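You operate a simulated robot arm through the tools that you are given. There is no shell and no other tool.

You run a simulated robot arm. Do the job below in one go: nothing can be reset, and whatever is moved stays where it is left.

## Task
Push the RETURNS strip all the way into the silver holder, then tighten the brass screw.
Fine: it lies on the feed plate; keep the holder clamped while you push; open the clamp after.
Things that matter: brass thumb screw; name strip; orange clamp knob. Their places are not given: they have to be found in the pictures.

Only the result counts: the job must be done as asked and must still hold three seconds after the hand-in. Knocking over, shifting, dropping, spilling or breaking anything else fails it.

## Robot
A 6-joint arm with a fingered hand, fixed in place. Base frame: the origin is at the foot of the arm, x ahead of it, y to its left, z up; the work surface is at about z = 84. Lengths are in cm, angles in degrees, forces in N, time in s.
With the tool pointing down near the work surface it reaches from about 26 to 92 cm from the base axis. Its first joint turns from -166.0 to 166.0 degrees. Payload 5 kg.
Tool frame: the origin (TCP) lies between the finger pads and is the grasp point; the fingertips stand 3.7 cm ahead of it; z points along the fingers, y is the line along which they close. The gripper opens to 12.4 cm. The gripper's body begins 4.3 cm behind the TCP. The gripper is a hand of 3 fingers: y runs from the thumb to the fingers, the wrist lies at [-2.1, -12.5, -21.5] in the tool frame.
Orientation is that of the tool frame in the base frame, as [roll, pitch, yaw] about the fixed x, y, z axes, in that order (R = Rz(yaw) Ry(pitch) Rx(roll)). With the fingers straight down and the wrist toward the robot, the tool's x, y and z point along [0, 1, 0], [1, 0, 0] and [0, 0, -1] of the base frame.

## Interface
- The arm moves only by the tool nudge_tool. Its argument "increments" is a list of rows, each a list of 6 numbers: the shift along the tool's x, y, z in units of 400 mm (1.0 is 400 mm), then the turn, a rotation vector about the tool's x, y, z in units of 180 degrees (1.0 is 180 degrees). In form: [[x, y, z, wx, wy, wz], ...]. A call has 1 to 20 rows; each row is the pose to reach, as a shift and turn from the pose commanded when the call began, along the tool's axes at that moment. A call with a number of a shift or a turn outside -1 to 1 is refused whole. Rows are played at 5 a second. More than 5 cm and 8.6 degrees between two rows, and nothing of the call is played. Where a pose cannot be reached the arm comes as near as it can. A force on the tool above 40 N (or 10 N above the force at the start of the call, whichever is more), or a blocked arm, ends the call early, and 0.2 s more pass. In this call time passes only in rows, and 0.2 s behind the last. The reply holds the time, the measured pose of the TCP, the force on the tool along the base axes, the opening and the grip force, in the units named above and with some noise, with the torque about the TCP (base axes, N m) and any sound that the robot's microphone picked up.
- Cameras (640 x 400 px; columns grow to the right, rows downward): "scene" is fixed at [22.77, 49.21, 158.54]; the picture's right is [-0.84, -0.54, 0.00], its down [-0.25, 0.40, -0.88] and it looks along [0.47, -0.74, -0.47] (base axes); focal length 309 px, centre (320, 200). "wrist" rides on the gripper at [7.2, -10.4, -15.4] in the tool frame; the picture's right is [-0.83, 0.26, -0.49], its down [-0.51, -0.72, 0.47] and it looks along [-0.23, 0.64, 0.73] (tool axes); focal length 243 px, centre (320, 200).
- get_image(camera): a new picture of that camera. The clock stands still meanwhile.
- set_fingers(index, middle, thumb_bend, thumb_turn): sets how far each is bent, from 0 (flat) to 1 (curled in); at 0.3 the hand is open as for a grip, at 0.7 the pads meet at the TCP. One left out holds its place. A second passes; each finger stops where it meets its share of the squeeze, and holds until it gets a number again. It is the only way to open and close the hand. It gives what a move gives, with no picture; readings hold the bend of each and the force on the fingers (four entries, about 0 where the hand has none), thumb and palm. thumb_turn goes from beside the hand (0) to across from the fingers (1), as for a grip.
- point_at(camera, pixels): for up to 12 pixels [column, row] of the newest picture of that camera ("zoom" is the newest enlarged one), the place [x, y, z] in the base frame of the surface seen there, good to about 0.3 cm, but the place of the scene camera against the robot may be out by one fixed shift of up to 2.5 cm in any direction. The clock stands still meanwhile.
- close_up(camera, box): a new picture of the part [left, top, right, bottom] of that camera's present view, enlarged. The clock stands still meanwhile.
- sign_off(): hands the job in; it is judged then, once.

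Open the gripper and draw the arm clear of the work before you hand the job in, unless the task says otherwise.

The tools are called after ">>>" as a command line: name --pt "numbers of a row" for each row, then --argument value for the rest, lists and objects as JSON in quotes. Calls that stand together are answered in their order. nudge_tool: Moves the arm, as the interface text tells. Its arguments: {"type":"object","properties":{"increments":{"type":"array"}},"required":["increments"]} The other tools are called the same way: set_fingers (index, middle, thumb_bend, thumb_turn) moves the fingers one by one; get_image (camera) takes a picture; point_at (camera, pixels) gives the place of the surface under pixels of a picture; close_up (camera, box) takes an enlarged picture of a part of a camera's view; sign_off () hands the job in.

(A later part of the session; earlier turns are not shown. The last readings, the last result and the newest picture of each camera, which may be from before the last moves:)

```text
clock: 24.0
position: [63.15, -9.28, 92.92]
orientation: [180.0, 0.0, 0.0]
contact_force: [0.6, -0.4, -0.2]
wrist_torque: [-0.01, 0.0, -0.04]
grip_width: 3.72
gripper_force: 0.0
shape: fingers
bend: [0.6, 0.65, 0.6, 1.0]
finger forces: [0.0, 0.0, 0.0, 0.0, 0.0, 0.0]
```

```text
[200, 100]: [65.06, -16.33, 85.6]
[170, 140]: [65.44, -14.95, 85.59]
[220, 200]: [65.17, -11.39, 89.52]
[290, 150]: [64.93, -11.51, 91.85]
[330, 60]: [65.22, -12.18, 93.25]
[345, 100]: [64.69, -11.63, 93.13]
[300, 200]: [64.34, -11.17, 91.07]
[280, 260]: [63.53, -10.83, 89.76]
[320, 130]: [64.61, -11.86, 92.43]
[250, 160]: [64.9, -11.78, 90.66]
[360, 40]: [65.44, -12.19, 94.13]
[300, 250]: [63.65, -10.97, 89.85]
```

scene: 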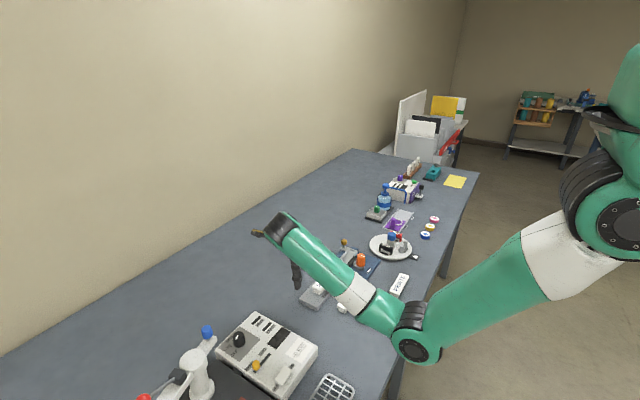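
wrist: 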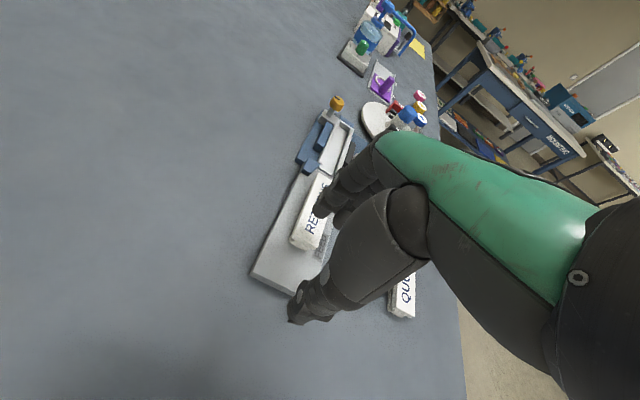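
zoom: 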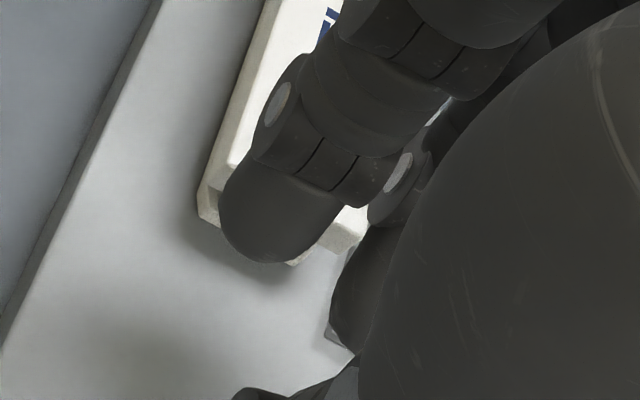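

Index and middle tips are now about level (tool y ≈ +1.5). To make the fingertip links stand more upright against the strip end, I back off 1.3 cm in +y and will open the fingers a bit.

>>> nudge_tool --pt "0 -0.01 0 0 0 0" --pt "0 -0.02 0 0 0 0" --pt "0 -0.0325 0 0 0 0"

>>> set_fingers --index 0.5 --middle 0.54 --thumb_bend 0.5

>>> close_up --camera "wrist" --box '[270, 140, 370, 260]'

>>> point_at --camera "zoom" --pixels '[[240, 290], [250, 320], [280, 330], [270, 260], [300, 210], [300, 355], [310, 370], [330, 300], [340, 270], [230, 330], [320, 330], [350, 150]]'

```text
clock: 24.8
position: [63.26, -7.9, 92.73]
orientation: [180.0, 0.1, 0.0]
contact_force: [-0.3, 0.1, -0.2]
wrist_torque: [0.01, -0.04, -0.02]
grip_width: 3.71
gripper_force: 0.0
shape: fingers
bend: [0.6, 0.65, 0.6, 1.0]
finger forces: [0.0, 0.0, 0.0, 0.0, 0.0, 0.0]
```

```text
clock: 25.8
position: [63.25, -7.95, 92.84]
orientation: [179.9, 0.1, 0.0]
contact_force: [-0.3, 0.2, 0.6]
wrist_torque: [0.01, 0.03, 0.01]
grip_width: 6.71
gripper_force: 0.0
shape: fingers
bend: [0.5, 0.54, 0.5, 1.0]
finger forces: [0.0, 0.0, 0.1, 0.1, 0.1, 0.0]
```

```text
3.33 times, centred on (320, 200) of wrist
```

zoom: 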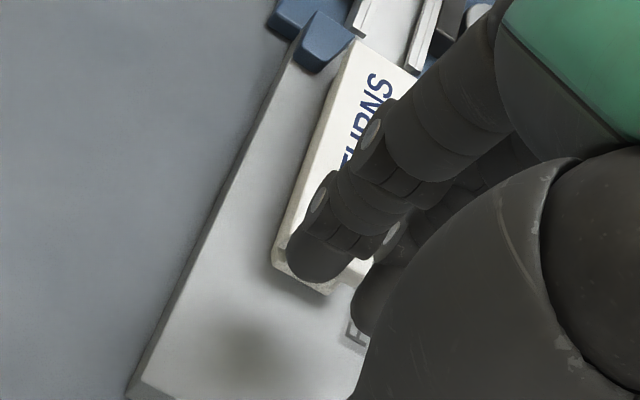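

```text
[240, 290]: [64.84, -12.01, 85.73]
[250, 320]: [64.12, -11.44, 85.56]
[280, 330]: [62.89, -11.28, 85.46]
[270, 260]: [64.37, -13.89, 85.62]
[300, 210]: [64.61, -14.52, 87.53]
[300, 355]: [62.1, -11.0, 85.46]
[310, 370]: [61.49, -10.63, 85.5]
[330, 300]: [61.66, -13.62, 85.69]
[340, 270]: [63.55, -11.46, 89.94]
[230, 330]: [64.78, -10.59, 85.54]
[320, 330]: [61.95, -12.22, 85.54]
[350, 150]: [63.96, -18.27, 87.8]
```

Reach is fine at y -7.95. I check both tips: index around (318,272), middle around (368,315) in this zoom.

>>> point_at --camera "zoom" --pixels '[[300, 260], [318, 275], [335, 272], [365, 310], [375, 325], [360, 295], [395, 240], [320, 200], [372, 135]]'

```text
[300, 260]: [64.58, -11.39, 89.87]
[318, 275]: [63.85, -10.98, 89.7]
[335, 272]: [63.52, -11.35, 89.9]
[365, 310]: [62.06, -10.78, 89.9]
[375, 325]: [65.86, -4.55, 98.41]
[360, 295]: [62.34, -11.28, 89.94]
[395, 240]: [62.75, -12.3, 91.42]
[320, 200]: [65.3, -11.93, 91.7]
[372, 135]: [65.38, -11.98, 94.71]
```

Both tips are level at y ≈ -11.1 with the links nearly upright, 1 to 2 cm behind the strip end. I lower 2.4 cm.

>>> nudge_tool --pt "0 0 0.02 0 0 0" --pt "0 0 0.04 0 0 0" --pt "0 0 0.06 0 0 0"

>>> close_up --camera "wrist" --box '[270, 140, 370, 260]'

>>> point_at --camera "zoom" --pixels '[[270, 260], [300, 260], [318, 275], [335, 272], [365, 310], [360, 295], [395, 240], [320, 200], [240, 290], [290, 290]]'

```text
clock: 26.6
position: [63.14, -7.87, 90.37]
orientation: [180.0, 0.1, 0.0]
contact_force: [0.1, -0.4, -0.3]
wrist_torque: [0.0, -0.01, 0.03]
grip_width: 6.68
gripper_force: 0.1
shape: fingers
bend: [0.5, 0.54, 0.5, 1.0]
finger forces: [0.0, 0.0, 0.0, 0.0, 0.0, 0.0]
```

```text
3.33 times, centred on (320, 200) of wrist
```

zoom: 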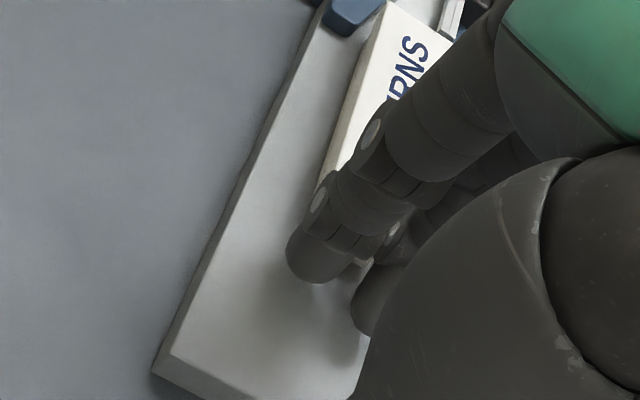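

```text
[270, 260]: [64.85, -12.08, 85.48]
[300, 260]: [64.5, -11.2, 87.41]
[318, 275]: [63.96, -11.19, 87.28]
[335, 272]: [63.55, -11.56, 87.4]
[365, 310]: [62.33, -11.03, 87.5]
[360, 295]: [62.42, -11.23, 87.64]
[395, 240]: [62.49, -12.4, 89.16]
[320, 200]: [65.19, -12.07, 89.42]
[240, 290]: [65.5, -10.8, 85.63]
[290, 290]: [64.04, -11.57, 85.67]
```

No contact, tips at z ≈ 87 behind the strip. I now push slowly toward -y, first 3.2 cm, and check the finger forces.

>>> nudge_tool --pt "0 0.01 0 0 0 0" --pt "0 0.02 0 0 0 0" --pt "0 0.03 0 0 0 0" --pt "0 0.04 0 0 0 0" --pt "0 0.05 0 0 0 0" --pt "0 0.06 0 0 0 0" --pt "0 0.07 0 0 0 0" --pt "0 0.08 0 0 0 0"

>>> close_up --camera "wrist" --box '[260, 80, 400, 260]'

```text
clock: 28.4
position: [63.18, -11.1, 90.56]
orientation: [-180.0, -0.1, 0.0]
contact_force: [-0.6, 9.9, 8.7]
wrist_torque: [-0.07, 0.09, -0.08]
grip_width: 6.21
gripper_force: 7.2
shape: fingers
bend: [0.53, 0.57, 0.5, 1.0]
finger forces: [5.0, 8.7, 0.0, 0.1, 0.1, 0.0]
```

```text
2.22 times, centred on (330, 170) of wrist
```

zoom: 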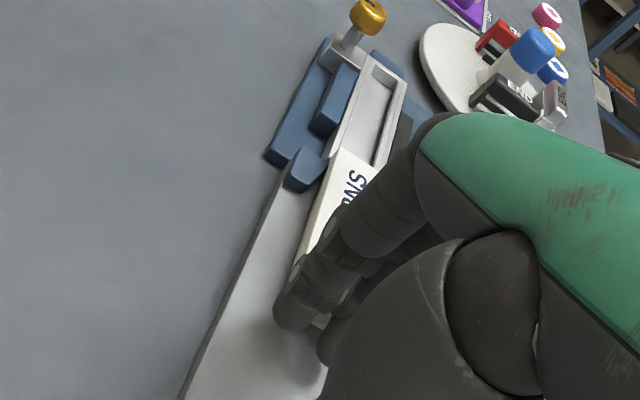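

Both fingers press (5.0 and 8.7 N), reaction about 10 N. I measure whether the strip moved: its leading edge appears at about (345,150)-(380,167) in the zoom.

>>> point_at --camera "zoom" --pixels '[[343, 152], [376, 168], [335, 165], [312, 215], [300, 250], [318, 320], [322, 326], [350, 190], [340, 140], [300, 180]]'

```text
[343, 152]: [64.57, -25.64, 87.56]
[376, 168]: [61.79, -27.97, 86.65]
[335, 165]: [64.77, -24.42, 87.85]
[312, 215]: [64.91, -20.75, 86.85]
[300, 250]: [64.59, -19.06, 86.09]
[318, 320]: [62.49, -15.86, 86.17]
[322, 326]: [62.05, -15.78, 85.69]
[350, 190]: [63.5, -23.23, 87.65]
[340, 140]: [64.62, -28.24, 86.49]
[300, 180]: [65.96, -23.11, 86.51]
```

The strip moved about 2 cm; its leading end is at y ≈ -25.7, right at the holder mouth. I zoom in on the mouth to check alignment before pushing further.

>>> close_up --camera "wrist" --box '[305, 90, 385, 190]'

>>> close_up --camera "scene" --box '[300, 220, 400, 310]'

```text
4.00 times, centred on (345, 140) of wrist
```

zoom: 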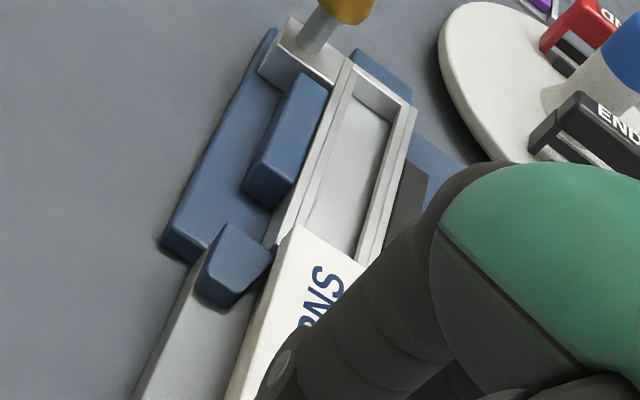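

```text
4.44 times, centred on (350, 265) of scene
```

zoom: 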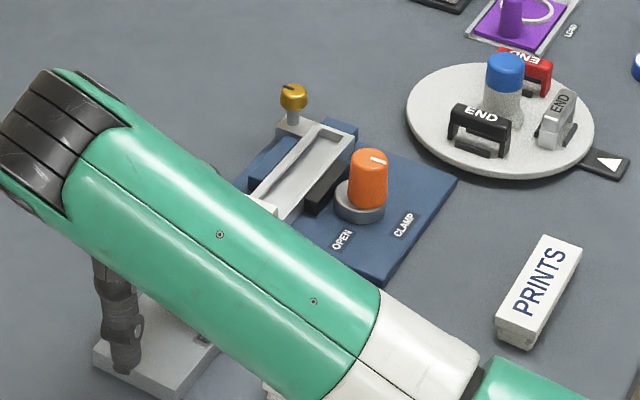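

The strip's front lies squarely in the holder mouth between the walls. I continue pushing 2.4 cm in small steps.

>>> nudge_tool --pt "0 0.01 0 0 0 0" --pt "0 0.02 0 0 0 0" --pt "0 0.03 0 0 0 0" --pt "0 0.04 0 0 0 0" --pt "0 0.05 0 0 0 0" --pt "0 0.06 0 0 0 0"

>>> close_up --camera "wrist" --box '[280, 80, 400, 240]'

```text
clock: 29.8
position: [63.07, -13.5, 90.37]
orientation: [179.9, -0.1, 0.0]
contact_force: [0.1, 20.2, 14.7]
wrist_torque: [0.21, 0.02, -0.04]
grip_width: 3.78
gripper_force: 13.6
shape: fingers
bend: [0.7, 0.72, 0.5, 1.0]
finger forces: [11.6, 14.5, 0.1, 0.0, 0.0, 0.0]
```

```text
2.50 times, centred on (340, 160) of wrist
```

zoom: 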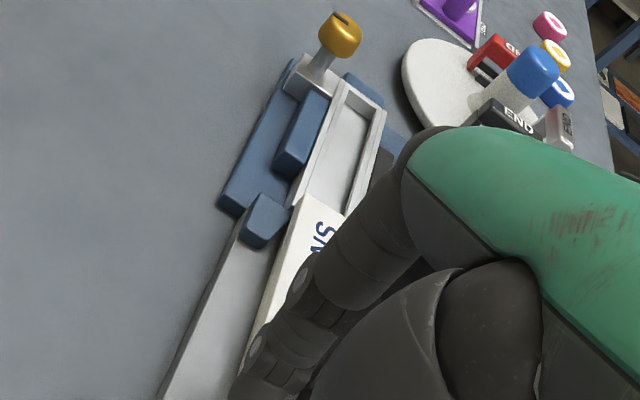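

Resistance rose to 20 N and the fingers gave way (bends 0.70/0.72), so the strip may be caught at the mouth. I measure its leading edge and look closer.

>>> close_up --camera "wrist" --box '[315, 110, 375, 185]'

>>> point_at --camera "zoom" --pixels '[[250, 210], [310, 250], [280, 230], [210, 330], [225, 190], [240, 165], [330, 240], [290, 180], [200, 280], [350, 220], [360, 120], [255, 90]]'

```text
5.33 times, centred on (345, 148) of wrist
```

zoom: 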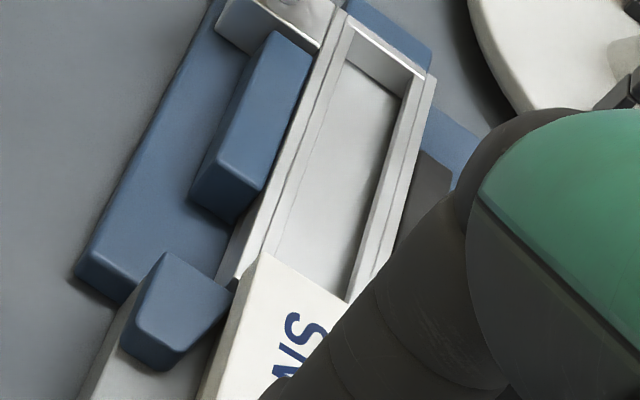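

```text
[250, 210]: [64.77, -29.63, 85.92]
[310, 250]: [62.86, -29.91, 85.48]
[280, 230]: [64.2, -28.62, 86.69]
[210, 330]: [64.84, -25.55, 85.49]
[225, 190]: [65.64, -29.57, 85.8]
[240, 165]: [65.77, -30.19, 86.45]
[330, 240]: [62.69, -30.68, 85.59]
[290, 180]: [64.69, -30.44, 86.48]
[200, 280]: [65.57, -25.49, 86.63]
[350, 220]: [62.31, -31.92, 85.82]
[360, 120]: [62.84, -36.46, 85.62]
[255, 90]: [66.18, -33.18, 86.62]
```

I sample the strip's front corners directly: about (266,262) and (342,300), plus the wall tops.

>>> point_at --camera "zoom" --pixels '[[268, 264], [338, 299], [262, 300], [245, 300], [225, 345], [275, 245], [262, 245], [246, 262], [365, 280], [375, 262], [355, 265], [240, 275]]'

```text
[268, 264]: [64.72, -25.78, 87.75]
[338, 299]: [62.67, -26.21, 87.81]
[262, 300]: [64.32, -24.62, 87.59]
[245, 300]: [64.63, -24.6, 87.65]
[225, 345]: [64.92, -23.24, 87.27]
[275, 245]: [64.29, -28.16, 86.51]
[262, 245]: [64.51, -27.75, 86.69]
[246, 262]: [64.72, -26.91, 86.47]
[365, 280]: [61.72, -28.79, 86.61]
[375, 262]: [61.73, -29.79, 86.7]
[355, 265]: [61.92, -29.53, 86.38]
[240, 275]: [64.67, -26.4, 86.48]
```

The strip's front is stopped at y ≈ -26.0, right at the holder's mouth (-26.2), probably slightly off-centre. I back the hand off and up to get a clear view.

>>> nudge_tool --pt "0 -0.02 0 0 0 0" --pt "0 -0.04 0 0 0 0" --pt "0 -0.06 0 0 0 0" --pt "0 -0.08 0 0 0 0" --pt "0 -0.1 0 0 0 0" --pt "0 -0.1 -0.03 0 0 0" --pt "0 -0.1 -0.06 0 0 0"

>>> close_up --camera "wrist" --box '[260, 60, 400, 260]'

>>> point_at --camera "zoom" --pixels '[[320, 200], [300, 240]]'

```text
clock: 31.4
position: [63.15, -9.53, 92.83]
orientation: [-180.0, 0.0, 0.0]
contact_force: [-0.3, 0.3, 0.2]
wrist_torque: [0.01, 0.01, -0.01]
grip_width: 6.69
gripper_force: 0.0
shape: fingers
bend: [0.5, 0.54, 0.5, 1.0]
finger forces: [0.1, 0.0, 0.1, 0.0, 0.1, 0.1]
```

```text
2.00 times, centred on (330, 160) of wrist
```

zoom: 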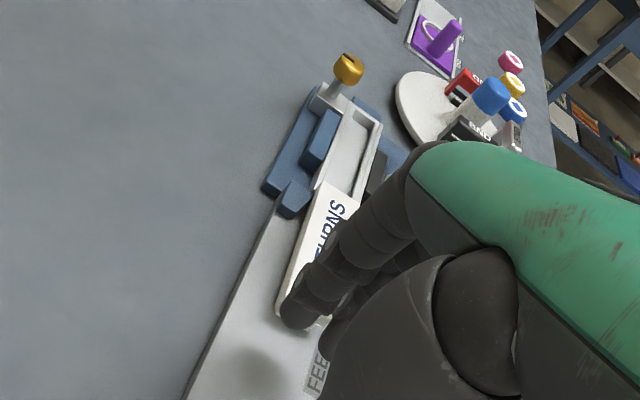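

```text
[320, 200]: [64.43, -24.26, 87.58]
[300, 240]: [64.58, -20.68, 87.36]
```

The hand hides the strip in this pose. I raise and swing back to yaw 90 over the fixture for a clear top view of the holder mouth.

>>> nudge_tool --pt "0 0.02 -0.06 0 0 0" --pt "0.002 0.05 -0.12 0 0 0" --pt "0.004 0.09 -0.17 0 0 -0.03" --pt "0.008 0.14 -0.2 0 0 -0.07" --pt "0.012 0.19 -0.2 0 0 -0.11" --pt "0.016 0.24 -0.2 0 0 -0.15" --pt "0.02 0.29 -0.2 0 0 -0.19" --pt "0.025 0.34 -0.2 0 0 -0.23" --pt "0.03 0.39 -0.2 0 0 -0.27" --pt "0.034 0.44 -0.19 0 0 -0.31" --pt "0.038 0.49 -0.18 0 0 -0.35" --pt "0.042 0.53 -0.17 0 0 -0.39" --pt "0.046 0.565 -0.16 0 0 -0.43" --pt "0.049 0.6 -0.15 0 0 -0.47" --pt "0.051 0.627 -0.15 0 0 -0.5"

>>> get_image --camera "wrist"

```text
clock: 34.6
position: [65.2, -34.65, 98.85]
orientation: [179.9, 0.0, 90.0]
contact_force: [0.1, -0.3, -0.6]
wrist_torque: [-0.03, 0.03, -0.01]
grip_width: 6.72
gripper_force: 0.0
shape: fingers
bend: [0.5, 0.54, 0.5, 1.0]
finger forces: [0.0, 0.1, 0.1, 0.0, 0.1, 0.1]
```

```text
taken
```

wrist: 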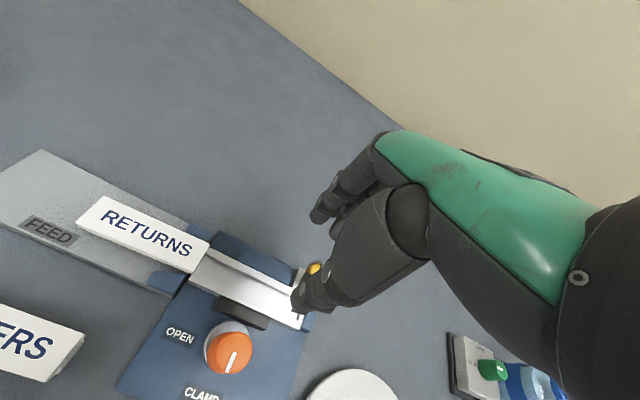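

Now the strip and holder mouth are clear at about (195,255) in the wrist picture. I enlarge that area.

>>> close_up --camera "wrist" --box '[70, 180, 230, 300]'

>>> close_up --camera "wrist" --box '[155, 210, 255, 300]'

```text
3.33 times, centred on (150, 240) of wrist
```

zoom: 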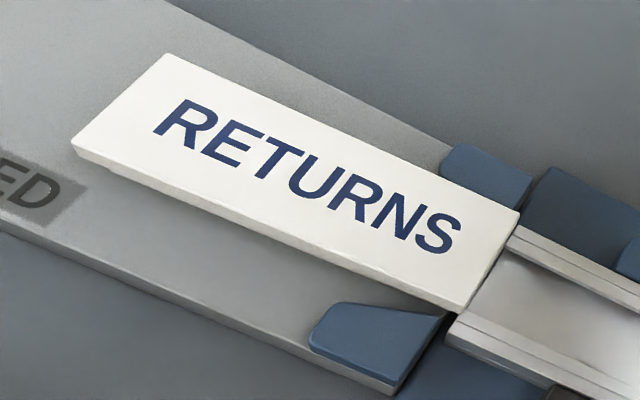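

```text
4.44 times, centred on (205, 255) of wrist
```

zoom: 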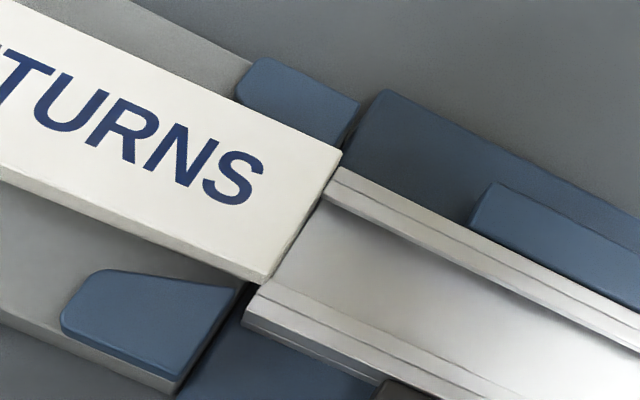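

I measure strip side edges, walls and funnels in this zoom for the lateral offset.

>>> point_at --camera "zoom" --pixels '[[338, 153], [262, 274], [250, 110], [225, 257], [130, 55], [100, 205], [345, 178], [332, 190], [258, 300], [290, 300], [245, 320], [340, 195]]'

>>> point_at --camera "zoom" --pixels '[[440, 222], [425, 240], [500, 300], [420, 375], [400, 345], [380, 330], [245, 95], [345, 140], [240, 290], [200, 340], [100, 290], [270, 65]]'

```text
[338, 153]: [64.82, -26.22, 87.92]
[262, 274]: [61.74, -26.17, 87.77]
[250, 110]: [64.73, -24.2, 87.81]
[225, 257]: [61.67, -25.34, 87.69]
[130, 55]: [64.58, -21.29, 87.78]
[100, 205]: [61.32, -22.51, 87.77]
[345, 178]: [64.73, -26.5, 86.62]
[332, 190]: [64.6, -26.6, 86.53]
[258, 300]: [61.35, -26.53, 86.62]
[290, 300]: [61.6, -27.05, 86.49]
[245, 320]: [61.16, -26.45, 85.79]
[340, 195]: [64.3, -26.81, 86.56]
```

```text
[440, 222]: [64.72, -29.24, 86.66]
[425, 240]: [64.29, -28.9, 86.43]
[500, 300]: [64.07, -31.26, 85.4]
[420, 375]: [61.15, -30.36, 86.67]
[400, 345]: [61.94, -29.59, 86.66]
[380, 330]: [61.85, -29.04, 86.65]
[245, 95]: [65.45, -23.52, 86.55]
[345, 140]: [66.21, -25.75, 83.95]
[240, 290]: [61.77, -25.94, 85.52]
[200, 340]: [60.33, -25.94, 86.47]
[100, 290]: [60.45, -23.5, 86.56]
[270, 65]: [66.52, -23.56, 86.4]
```

The strip's front centre is x ≈ 63.28 while the channel centre is ≈ 63.0, and the strip seems turned about 4°. I measure its trailing end too.

>>> close_up --camera "wrist" --box '[40, 170, 240, 300]'

>>> point_at --camera "zoom" --pixels '[[192, 92], [110, 160], [125, 148], [215, 95], [300, 125], [210, 205], [430, 185], [370, 280], [530, 225], [480, 325], [165, 120], [120, 180]]'

```text
3.08 times, centred on (140, 235) of wrist
```

zoom: 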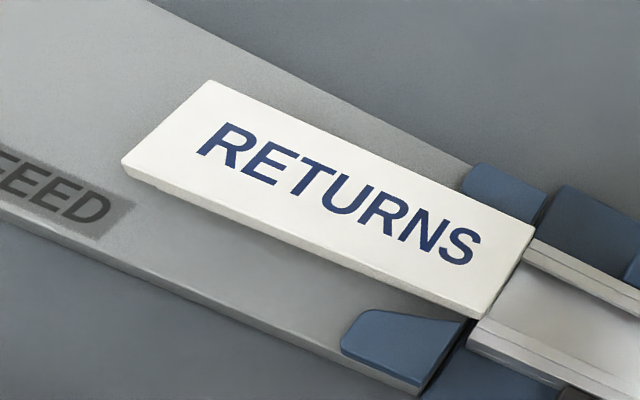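

```text
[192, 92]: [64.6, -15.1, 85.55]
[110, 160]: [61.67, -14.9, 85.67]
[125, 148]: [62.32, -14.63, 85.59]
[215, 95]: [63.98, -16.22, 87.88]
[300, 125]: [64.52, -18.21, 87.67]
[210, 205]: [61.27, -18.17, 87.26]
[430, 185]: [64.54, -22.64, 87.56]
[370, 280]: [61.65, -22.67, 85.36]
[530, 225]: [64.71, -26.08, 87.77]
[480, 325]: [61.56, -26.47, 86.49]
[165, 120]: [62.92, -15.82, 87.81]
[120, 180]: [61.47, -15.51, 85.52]
```

>>> point_at --camera "zoom" --pixels '[[212, 86], [128, 158], [528, 228], [479, 312], [170, 122], [505, 270], [250, 108], [180, 185], [350, 155], [280, 230], [440, 193], [400, 283]]'

```text
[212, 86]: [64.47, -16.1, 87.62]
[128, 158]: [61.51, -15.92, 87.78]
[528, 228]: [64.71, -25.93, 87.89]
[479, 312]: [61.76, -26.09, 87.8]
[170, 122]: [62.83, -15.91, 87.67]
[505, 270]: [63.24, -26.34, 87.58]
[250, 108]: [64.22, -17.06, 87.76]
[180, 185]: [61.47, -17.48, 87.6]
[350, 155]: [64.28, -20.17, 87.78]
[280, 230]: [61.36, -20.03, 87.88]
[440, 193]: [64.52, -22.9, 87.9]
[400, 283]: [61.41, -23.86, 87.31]
```

The strip's rear centre is x ≈ 63.0 but its front centre ≈ 63.24, i.e. turned about 1.4°, which makes its foot catch on the holder wall. I'll grip it by its sides near the rear, straighten it and slide it in; first I check where the ORDERS strip is relative to the thumb.

>>> get_image --camera "wrist"

>>> point_at --camera "wrist" --pixels '[[82, 335], [60, 325], [40, 375], [10, 310], [229, 360], [222, 350], [243, 345], [243, 313], [262, 322], [313, 268]]'

```text
taken
```

wrist: 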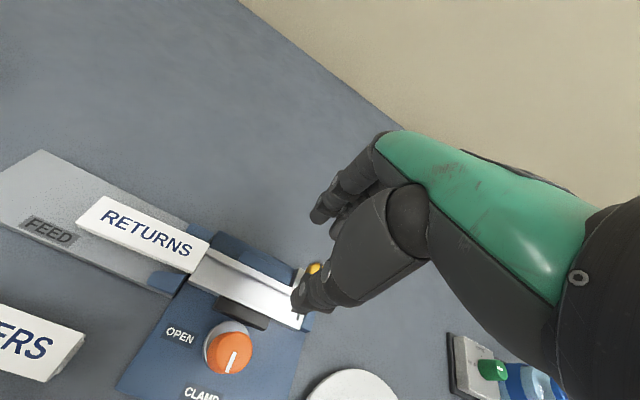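

```text
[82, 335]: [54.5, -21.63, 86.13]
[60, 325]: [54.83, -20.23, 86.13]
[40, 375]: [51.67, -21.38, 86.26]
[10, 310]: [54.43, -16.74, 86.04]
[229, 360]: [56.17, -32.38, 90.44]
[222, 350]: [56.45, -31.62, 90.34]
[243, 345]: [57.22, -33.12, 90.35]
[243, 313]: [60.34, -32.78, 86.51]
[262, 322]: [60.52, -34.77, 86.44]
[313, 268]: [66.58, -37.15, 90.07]
```

ORDERS lies at x ≤ 54.8, out of the thumb's way. I move above the strip's rear part at (63.0,-18.2,97), yaw 90, with fingers opened to 0.45/0.48.

>>> nudge_tool --pt "0.07 -0.01 0.0 0 0 0" --pt "0.14 -0.02 0.0 0 0 0" --pt "0.21 -0.03 0.01 0 0 0" --pt "0.28 -0.04 0.02 0 0 0" --pt "0.35 -0.05 0.035 0 0 0" --pt "0.411 -0.055 0.046 0 0 0"

>>> set_fingers --index 0.45 --middle 0.48 --thumb_bend 0.45 --thumb_turn 1.0

>>> get_image --camera "wrist"

```text
clock: 36.0
position: [62.94, -18.12, 96.99]
orientation: [180.0, 0.0, 90.0]
contact_force: [0.2, 0.1, 0.2]
wrist_torque: [0.02, 0.04, -0.01]
grip_width: 6.7
gripper_force: 0.0
shape: fingers
bend: [0.5, 0.54, 0.5, 1.0]
finger forces: [0.1, 0.0, 0.0, 0.0, 0.1, 0.0]
```

```text
clock: 37.0
position: [63.02, -18.05, 97.12]
orientation: [-180.0, -0.1, 90.0]
contact_force: [0.1, 0.2, -0.1]
wrist_torque: [-0.02, 0.01, 0.02]
grip_width: 8.23
gripper_force: 0.1
shape: fingers
bend: [0.45, 0.48, 0.45, 0.99]
finger forces: [0.0, 0.1, 0.1, 0.0, 0.0, 0.1]
```

```text
taken
```

wrist: 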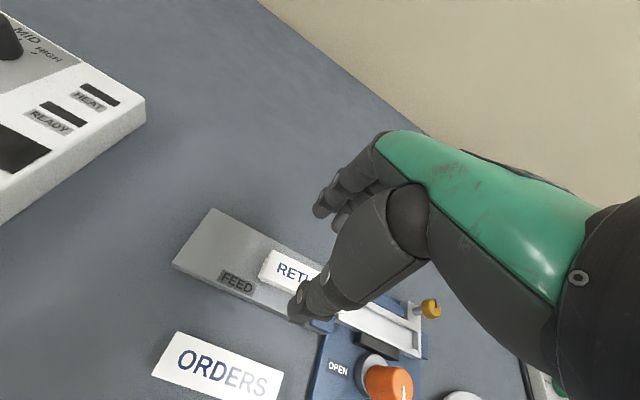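

The strip lies centred below the open hand. I descend 6.6 cm to z ≈ 90.5, tips about z 87 beside the strip.

>>> nudge_tool --pt "0 0 0.03 0 0 0" --pt "0 0 0.06 0 0 0" --pt "0 0 0.09 0 0 0" --pt "0 0 0.115 0 0 0" --pt "0 0 0.135 0 0 0" --pt "0 0 0.15 0 0 0" --pt "0 0 0.163 0 0 0"

>>> close_up --camera "wrist" --box '[230, 150, 390, 330]'

>>> close_up --camera "scene" --box '[270, 220, 380, 310]'

```text
clock: 38.6
position: [63.0, -18.02, 90.51]
orientation: [-179.9, 0.0, 90.0]
contact_force: [-0.7, 0.3, 0.0]
wrist_torque: [0.01, 0.0, 0.03]
grip_width: 8.26
gripper_force: 0.1
shape: fingers
bend: [0.45, 0.48, 0.45, 0.99]
finger forces: [0.0, 0.0, 0.1, 0.0, 0.0, 0.1]
```

```text
2.22 times, centred on (310, 240) of wrist
```

zoom: 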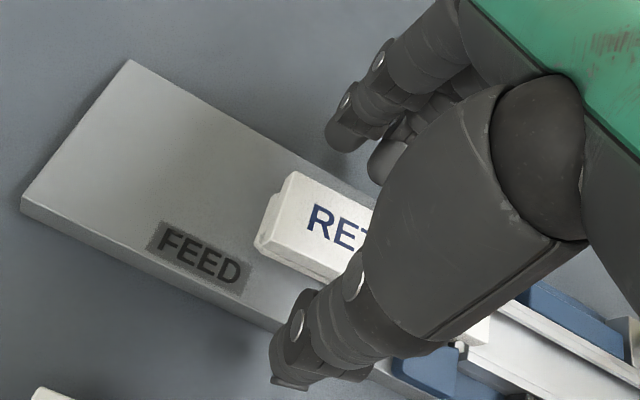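

```text
4.44 times, centred on (325, 265) of scene
```

zoom: 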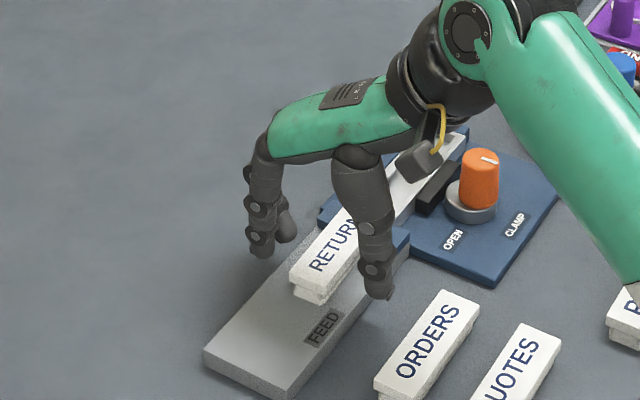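

Good: the strip sits between thumb and the two fingers. I check that index tip (345,140) and middle tip (388,172) stand at the same x before closing.

>>> close_up --camera "wrist" --box '[300, 170, 360, 240]'

>>> point_at --camera "zoom" --pixels '[[190, 180], [175, 200], [200, 210], [180, 220], [300, 260], [290, 280], [320, 290], [310, 240], [200, 120], [330, 200], [310, 310], [195, 230]]'

```text
5.71 times, centred on (330, 205) of wrist
```

zoom: 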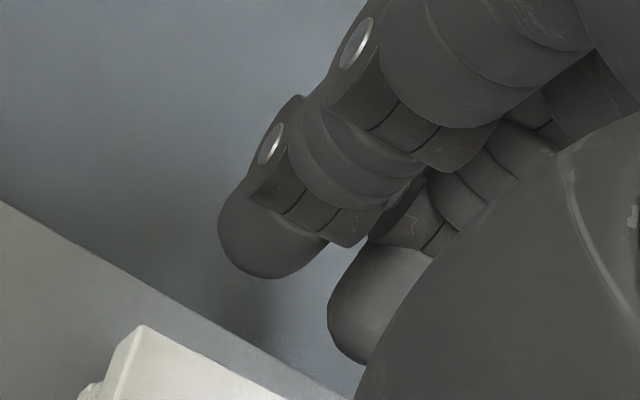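

```text
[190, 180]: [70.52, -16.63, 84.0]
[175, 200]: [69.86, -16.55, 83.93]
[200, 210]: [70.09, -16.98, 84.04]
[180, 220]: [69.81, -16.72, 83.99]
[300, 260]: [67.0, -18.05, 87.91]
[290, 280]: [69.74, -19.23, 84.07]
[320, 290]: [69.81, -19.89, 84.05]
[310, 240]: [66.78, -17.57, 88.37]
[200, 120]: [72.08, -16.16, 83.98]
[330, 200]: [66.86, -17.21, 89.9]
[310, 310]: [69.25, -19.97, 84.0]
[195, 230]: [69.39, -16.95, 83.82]
```

>>> point_at --camera "zoom" --pixels '[[260, 270], [240, 250], [285, 265], [230, 220], [350, 340], [345, 310], [360, 350], [380, 330], [335, 300], [370, 280], [140, 335], [120, 370]]'

```text
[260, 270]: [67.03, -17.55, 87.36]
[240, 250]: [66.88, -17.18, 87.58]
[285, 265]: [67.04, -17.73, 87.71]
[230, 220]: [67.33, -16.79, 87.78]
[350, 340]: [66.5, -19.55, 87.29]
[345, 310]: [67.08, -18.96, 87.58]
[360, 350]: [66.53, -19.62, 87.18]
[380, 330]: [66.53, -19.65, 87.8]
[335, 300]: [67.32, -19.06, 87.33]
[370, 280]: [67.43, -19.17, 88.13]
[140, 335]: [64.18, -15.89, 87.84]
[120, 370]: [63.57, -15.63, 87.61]
```

At bends 0.45/0.48 the middle tip (x 66.5) stands about 0.4 cm further in than the index tip (66.95), so equal bends are the level setting. I set the middle to 0.455 and then close all three together on the strip.

>>> set_fingers --index 0.45 --middle 0.455 --thumb_bend 0.45

>>> close_up --camera "wrist" --box '[300, 170, 360, 240]'

>>> point_at --camera "zoom" --pixels '[[260, 270], [240, 250], [285, 265], [355, 320], [360, 335], [370, 330], [345, 300], [365, 300]]'

```text
clock: 39.6
position: [63.03, -18.17, 90.46]
orientation: [180.0, 0.0, 90.0]
contact_force: [0.1, -0.2, -0.5]
wrist_torque: [0.01, -0.01, -0.02]
grip_width: 8.22
gripper_force: 0.0
shape: fingers
bend: [0.45, 0.45, 0.45, 0.99]
finger forces: [0.1, 0.0, 0.1, 0.0, 0.0, 0.0]
```

```text
5.71 times, centred on (330, 205) of wrist
```

zoom: 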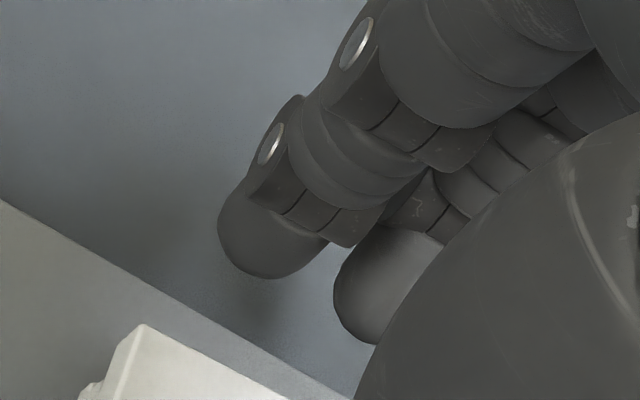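

```text
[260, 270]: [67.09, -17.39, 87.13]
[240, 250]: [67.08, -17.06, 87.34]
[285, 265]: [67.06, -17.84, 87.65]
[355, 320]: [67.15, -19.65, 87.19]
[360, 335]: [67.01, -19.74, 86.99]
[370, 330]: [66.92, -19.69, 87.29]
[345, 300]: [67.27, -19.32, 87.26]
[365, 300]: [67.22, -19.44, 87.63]
```

Tips are level now (67.08 / 67.0). I lower 0.35 cm for better engagement and close on the strip.

>>> nudge_tool --pt "0 0 0.004 0 0 0" --pt "0 0 0.0085 0 0 0"

>>> set_fingers --index 0.7 --middle 0.7 --thumb_bend 0.7

>>> close_up --camera "wrist" --box '[230, 150, 390, 330]'

>>> close_up --camera "scene" --box '[280, 220, 390, 310]'

```text
clock: 40.2
position: [63.1, -18.21, 90.19]
orientation: [-180.0, -0.1, 90.0]
contact_force: [0.4, -0.2, 0.2]
wrist_torque: [-0.01, -0.03, 0.01]
grip_width: 8.27
gripper_force: 0.0
shape: fingers
bend: [0.45, 0.45, 0.45, 0.99]
finger forces: [0.1, 0.1, 0.1, 0.0, 0.0, 0.0]
```

```text
clock: 41.2
position: [63.05, -18.16, 90.24]
orientation: [180.0, 0.0, 89.9]
contact_force: [1.0, 1.9, -0.5]
wrist_torque: [-0.03, -0.03, 0.06]
grip_width: 3.28
gripper_force: 14.3
shape: fingers
bend: [0.63, 0.64, 0.61, 1.0]
finger forces: [6.3, 8.0, 0.0, 0.0, 13.2, 0.0]
```

```text
2.22 times, centred on (310, 240) of wrist
```

zoom: 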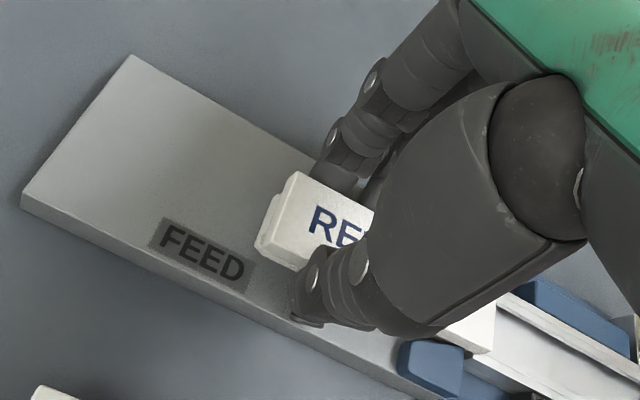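

```text
4.44 times, centred on (335, 265) of scene
```

zoom: 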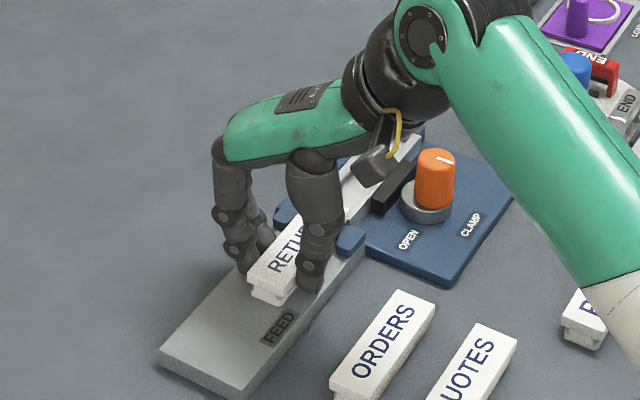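

The strip is gripped with about 14 N at 3.3 cm width. I measure its corners now to see its yaw and lateral place: rear around (300,178)/(268,255), front around (490,350) in the wrist view.

>>> close_up --camera "wrist" --box '[280, 210, 400, 330]'

>>> point_at --camera "zoom" --pixels '[[124, 62], [80, 170], [100, 115], [420, 330], [430, 345], [400, 325], [440, 300], [70, 140], [45, 150], [112, 60], [120, 200], [436, 320]]'

```text
3.33 times, centred on (340, 270) of wrist
```

zoom: 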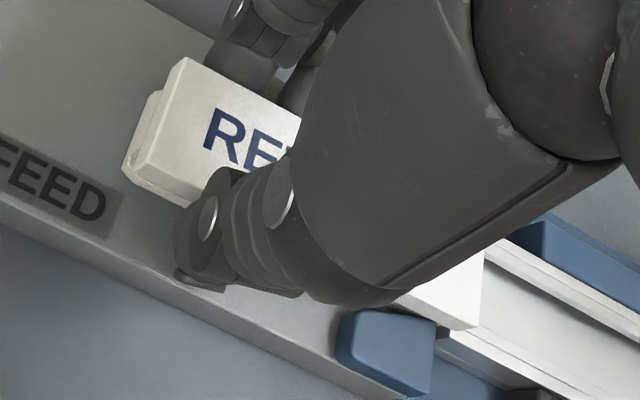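

```text
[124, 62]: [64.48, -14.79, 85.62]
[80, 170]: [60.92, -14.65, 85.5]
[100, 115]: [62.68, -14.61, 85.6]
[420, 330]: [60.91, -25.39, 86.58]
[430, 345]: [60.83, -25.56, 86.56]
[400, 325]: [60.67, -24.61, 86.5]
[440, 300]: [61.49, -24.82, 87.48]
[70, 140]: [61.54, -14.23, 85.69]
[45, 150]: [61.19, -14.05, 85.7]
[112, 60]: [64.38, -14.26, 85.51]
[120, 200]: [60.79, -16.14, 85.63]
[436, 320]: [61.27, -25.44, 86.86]
```

>>> point_at --camera "zoom" --pixels '[[190, 66], [148, 160], [165, 115], [472, 320], [477, 290], [480, 262], [440, 310], [410, 298], [180, 185], [215, 75], [478, 330], [460, 335]]'

```text
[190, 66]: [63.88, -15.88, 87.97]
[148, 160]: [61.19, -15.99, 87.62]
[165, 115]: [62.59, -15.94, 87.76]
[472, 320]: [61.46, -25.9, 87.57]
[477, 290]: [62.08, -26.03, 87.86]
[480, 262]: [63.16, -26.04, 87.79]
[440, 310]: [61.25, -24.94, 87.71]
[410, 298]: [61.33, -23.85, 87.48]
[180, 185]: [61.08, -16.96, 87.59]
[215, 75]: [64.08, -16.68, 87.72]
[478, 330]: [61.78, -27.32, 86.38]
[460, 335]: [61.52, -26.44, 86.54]
```

The gripped strip has its rear centre at x ≈ 62.6 and front centre ≈ 62.95, so it needs about -1.5° of turn and +0.35 cm in x. I pull it back 0.6 cm, turn and shift it, then measure again.

>>> nudge_tool --pt "0.005 0 0 0 0 0" --pt "0.01 0 0 0 0 0" --pt "0.015 0 0 0 0 0" --pt "0.015 0.004 0 0 0 0.004" --pt "0.015 0.009 0 0 0 0.0085"

>>> close_up --camera "wrist" --box '[280, 210, 400, 330]'

>>> point_at --camera "zoom" --pixels '[[190, 66], [148, 160], [165, 115], [472, 320], [477, 290], [480, 262], [440, 310], [410, 298], [180, 185], [215, 75], [450, 318], [160, 175]]'

```text
clock: 42.4
position: [63.43, -17.59, 90.1]
orientation: [180.0, 0.1, 88.6]
contact_force: [-0.7, -0.5, 1.1]
wrist_torque: [-0.02, -0.01, -0.02]
grip_width: 3.3
gripper_force: 14.0
shape: fingers
bend: [0.64, 0.65, 0.61, 1.0]
finger forces: [6.4, 7.3, 0.1, 0.0, 13.8, 0.1]
```

```text
3.33 times, centred on (340, 270) of wrist
```

zoom: 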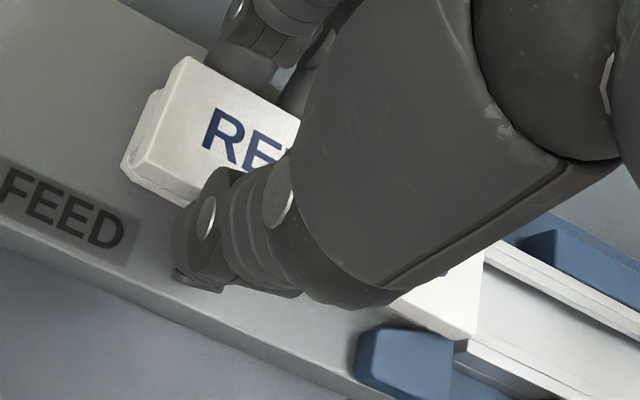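

```text
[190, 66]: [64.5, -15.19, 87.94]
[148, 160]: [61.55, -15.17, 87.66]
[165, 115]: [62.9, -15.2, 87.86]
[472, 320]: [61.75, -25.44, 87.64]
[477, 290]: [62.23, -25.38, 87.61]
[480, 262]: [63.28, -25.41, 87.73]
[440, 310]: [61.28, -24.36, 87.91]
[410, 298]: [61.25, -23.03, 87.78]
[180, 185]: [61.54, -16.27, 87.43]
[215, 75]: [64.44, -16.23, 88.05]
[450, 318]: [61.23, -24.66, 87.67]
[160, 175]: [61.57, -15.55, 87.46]
```

To judge the strip's direction better than the 0.3 cm noise allows, I zoom on the rear and front corners separately and compare with the vanishing direction.

>>> close_up --camera "wrist" --box '[270, 220, 318, 270]'

>>> close_up --camera "wrist" --box '[360, 280, 424, 330]'

```text
8.00 times, centred on (294, 245) of wrist
```

zoom: 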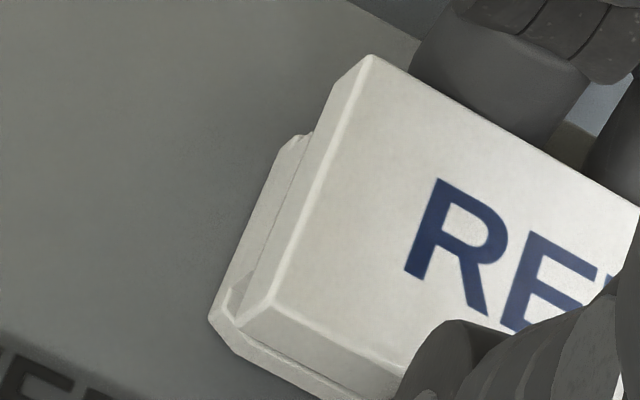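

```text
8.00 times, centred on (392, 305) of wrist
```

zoom: 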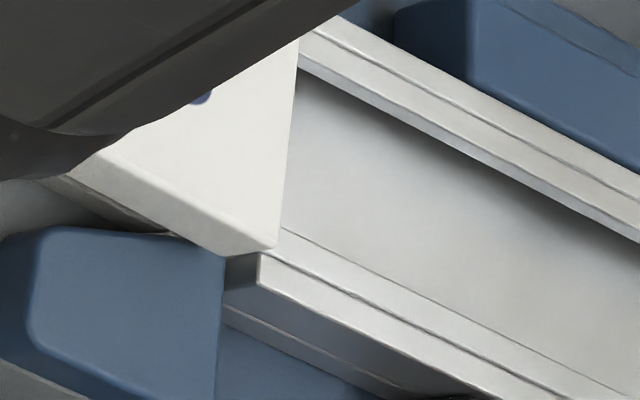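

The corner lines show the strip now overturned by roughly 1-1.5° the other way (front centre ≈ 62.8, rear ≈ 63.0). I turn back about 1° and re-measure with corner zooms.

>>> nudge_tool --pt "0 0.001 0 0 0 -0.003" --pt "0 0.002 0 0 0 -0.0055"

>>> close_up --camera "wrist" --box '[360, 280, 424, 330]'

>>> point_at --camera "zoom" --pixels '[[270, 230], [250, 215], [220, 200], [190, 185], [160, 170], [240, 245], [210, 230], [180, 215], [282, 200], [286, 150], [290, 100], [294, 60]]'

>>> close_up --camera "wrist" --box '[270, 220, 318, 270]'

>>> point_at --camera "zoom" --pixels '[[285, 300], [310, 312], [340, 326], [370, 342], [270, 330], [300, 345], [330, 360], [370, 75], [400, 85], [430, 105], [460, 120], [350, 110]]'

```text
clock: 43.0
position: [63.39, -17.49, 90.14]
orientation: [-180.0, 0.0, 89.5]
contact_force: [-0.2, -0.3, 0.8]
wrist_torque: [-0.04, 0.03, 0.0]
grip_width: 3.33
gripper_force: 13.6
shape: fingers
bend: [0.64, 0.65, 0.61, 1.0]
finger forces: [6.4, 7.2, 0.0, 0.0, 13.9, 0.1]
```

```text
8.00 times, centred on (392, 305) of wrist
```

zoom: 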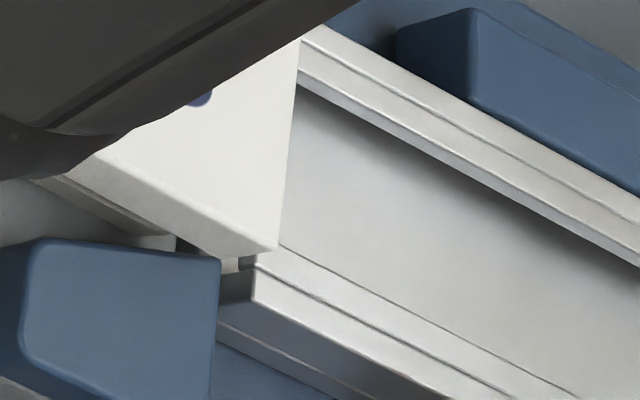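

```text
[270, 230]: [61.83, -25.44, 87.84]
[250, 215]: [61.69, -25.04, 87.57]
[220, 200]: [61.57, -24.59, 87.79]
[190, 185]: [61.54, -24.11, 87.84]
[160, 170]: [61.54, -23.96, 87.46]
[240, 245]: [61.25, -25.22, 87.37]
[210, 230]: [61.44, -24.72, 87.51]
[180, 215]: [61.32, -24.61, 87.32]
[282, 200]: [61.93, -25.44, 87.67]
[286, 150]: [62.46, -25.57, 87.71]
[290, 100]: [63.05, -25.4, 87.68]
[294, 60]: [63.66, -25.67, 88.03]
```

```text
8.00 times, centred on (294, 245) of wrist
```

zoom: 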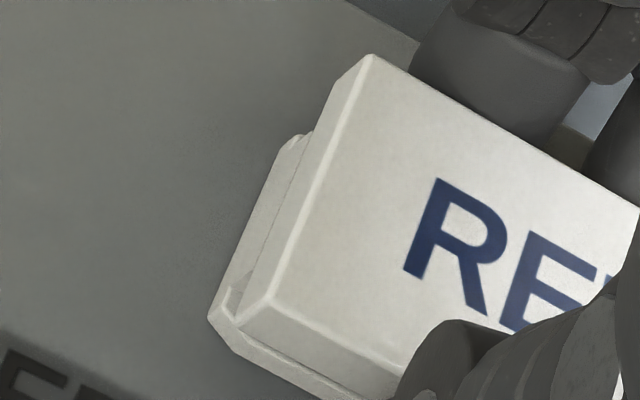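

```text
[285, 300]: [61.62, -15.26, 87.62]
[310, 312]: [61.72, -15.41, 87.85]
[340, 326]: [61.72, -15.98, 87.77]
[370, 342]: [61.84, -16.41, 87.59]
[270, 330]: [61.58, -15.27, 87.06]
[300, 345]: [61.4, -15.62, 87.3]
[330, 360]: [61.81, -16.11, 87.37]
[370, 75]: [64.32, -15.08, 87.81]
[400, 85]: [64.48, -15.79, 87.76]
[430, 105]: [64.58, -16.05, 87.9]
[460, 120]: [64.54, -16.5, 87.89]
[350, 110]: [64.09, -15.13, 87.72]
```

Averaging the edge points, the strip is still about -1.3° (side face x 61.6 at the rear, 61.34 at the front). I turn another +1.3° and re-measure.

>>> nudge_tool --pt "0 0 0 0 0 -0.0036" --pt "0 0 0 0 0 -0.0072"

>>> close_up --camera "wrist" --box '[360, 280, 424, 330]'

>>> point_at --camera "zoom" --pixels '[[250, 215], [220, 200], [190, 185], [160, 170], [240, 245], [210, 230], [180, 215], [150, 200], [370, 340], [420, 365], [400, 300], [500, 350]]'

>>> close_up --camera "wrist" --box '[270, 220, 318, 270]'

>>> point_at --camera "zoom" --pixels '[[285, 300], [310, 312], [340, 326], [370, 342], [270, 330], [300, 345], [330, 360], [315, 352], [400, 85], [430, 105], [460, 120], [490, 135]]'

```text
clock: 43.6
position: [63.42, -17.59, 90.05]
orientation: [180.0, 0.0, 90.8]
contact_force: [-0.1, 0.5, -0.7]
wrist_torque: [-0.02, 0.03, -0.02]
grip_width: 3.3
gripper_force: 13.7
shape: fingers
bend: [0.64, 0.65, 0.61, 1.0]
finger forces: [6.4, 7.2, 0.0, 0.1, 13.8, 0.1]
```

```text
8.00 times, centred on (392, 305) of wrist
```

zoom: 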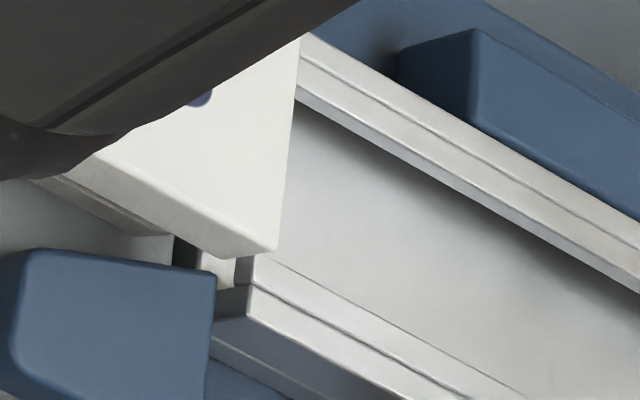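

```text
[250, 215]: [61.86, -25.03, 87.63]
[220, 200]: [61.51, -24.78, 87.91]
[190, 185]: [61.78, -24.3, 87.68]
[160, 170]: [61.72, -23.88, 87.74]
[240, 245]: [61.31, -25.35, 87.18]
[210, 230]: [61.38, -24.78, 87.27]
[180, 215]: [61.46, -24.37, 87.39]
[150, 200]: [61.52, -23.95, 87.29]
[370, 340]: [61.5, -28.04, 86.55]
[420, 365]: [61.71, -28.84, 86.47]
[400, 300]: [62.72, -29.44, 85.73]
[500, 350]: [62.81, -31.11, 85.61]
```

```text
8.00 times, centred on (294, 245) of wrist
```

zoom: 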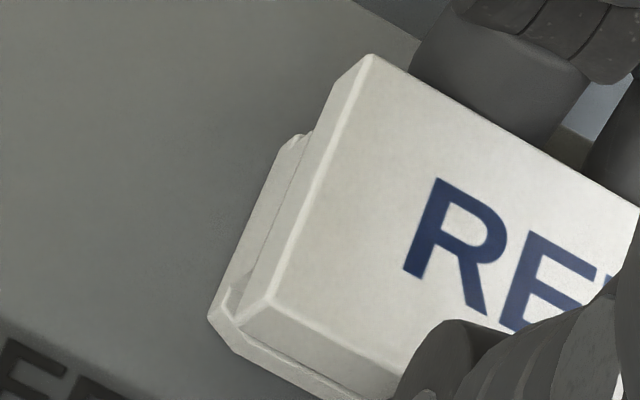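

```text
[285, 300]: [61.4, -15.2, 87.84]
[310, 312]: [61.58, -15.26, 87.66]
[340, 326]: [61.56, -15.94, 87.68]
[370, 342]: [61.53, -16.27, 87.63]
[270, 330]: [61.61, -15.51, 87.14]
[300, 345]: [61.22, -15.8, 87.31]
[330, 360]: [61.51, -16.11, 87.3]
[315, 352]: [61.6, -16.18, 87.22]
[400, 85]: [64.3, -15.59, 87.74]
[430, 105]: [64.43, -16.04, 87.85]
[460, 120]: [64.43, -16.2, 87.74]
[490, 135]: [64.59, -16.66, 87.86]
```

Now front and rear agree within noise (centre ≈ 62.97 at both ends, channel ≈ 63.0). I push the gripped strip 1.6 cm toward -y in small steps.

>>> nudge_tool --pt "-0.005 -0.0001 0 0 0 0" --pt "-0.01 -0.0001 0 0 0 0" --pt "-0.015 -0.0002 0 0 0 0" --pt "-0.02 -0.0003 0 0 0 0" --pt "-0.025 -0.0003 0 0 0 0" --pt "-0.03 -0.0004 0 0 0 0" --pt "-0.035 -0.0005 0 0 0 0" --pt "-0.04 -0.0006 0 0 0 0"

>>> close_up --camera "wrist" --box '[280, 210, 430, 340]'

```text
clock: 45.4
position: [63.52, -19.17, 90.08]
orientation: [180.0, 0.1, 90.8]
contact_force: [0.0, 1.1, -0.2]
wrist_torque: [-0.05, 0.0, 0.02]
grip_width: 3.34
gripper_force: 14.1
shape: fingers
bend: [0.64, 0.65, 0.61, 1.0]
finger forces: [6.5, 7.5, 0.0, 0.0, 13.8, 0.0]
```

```text
3.08 times, centred on (355, 275) of wrist
```

zoom: 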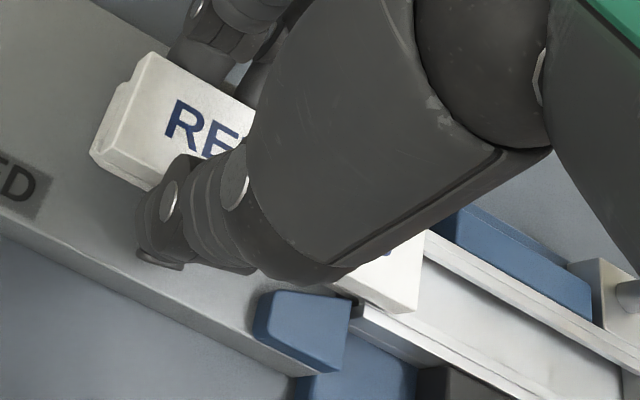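

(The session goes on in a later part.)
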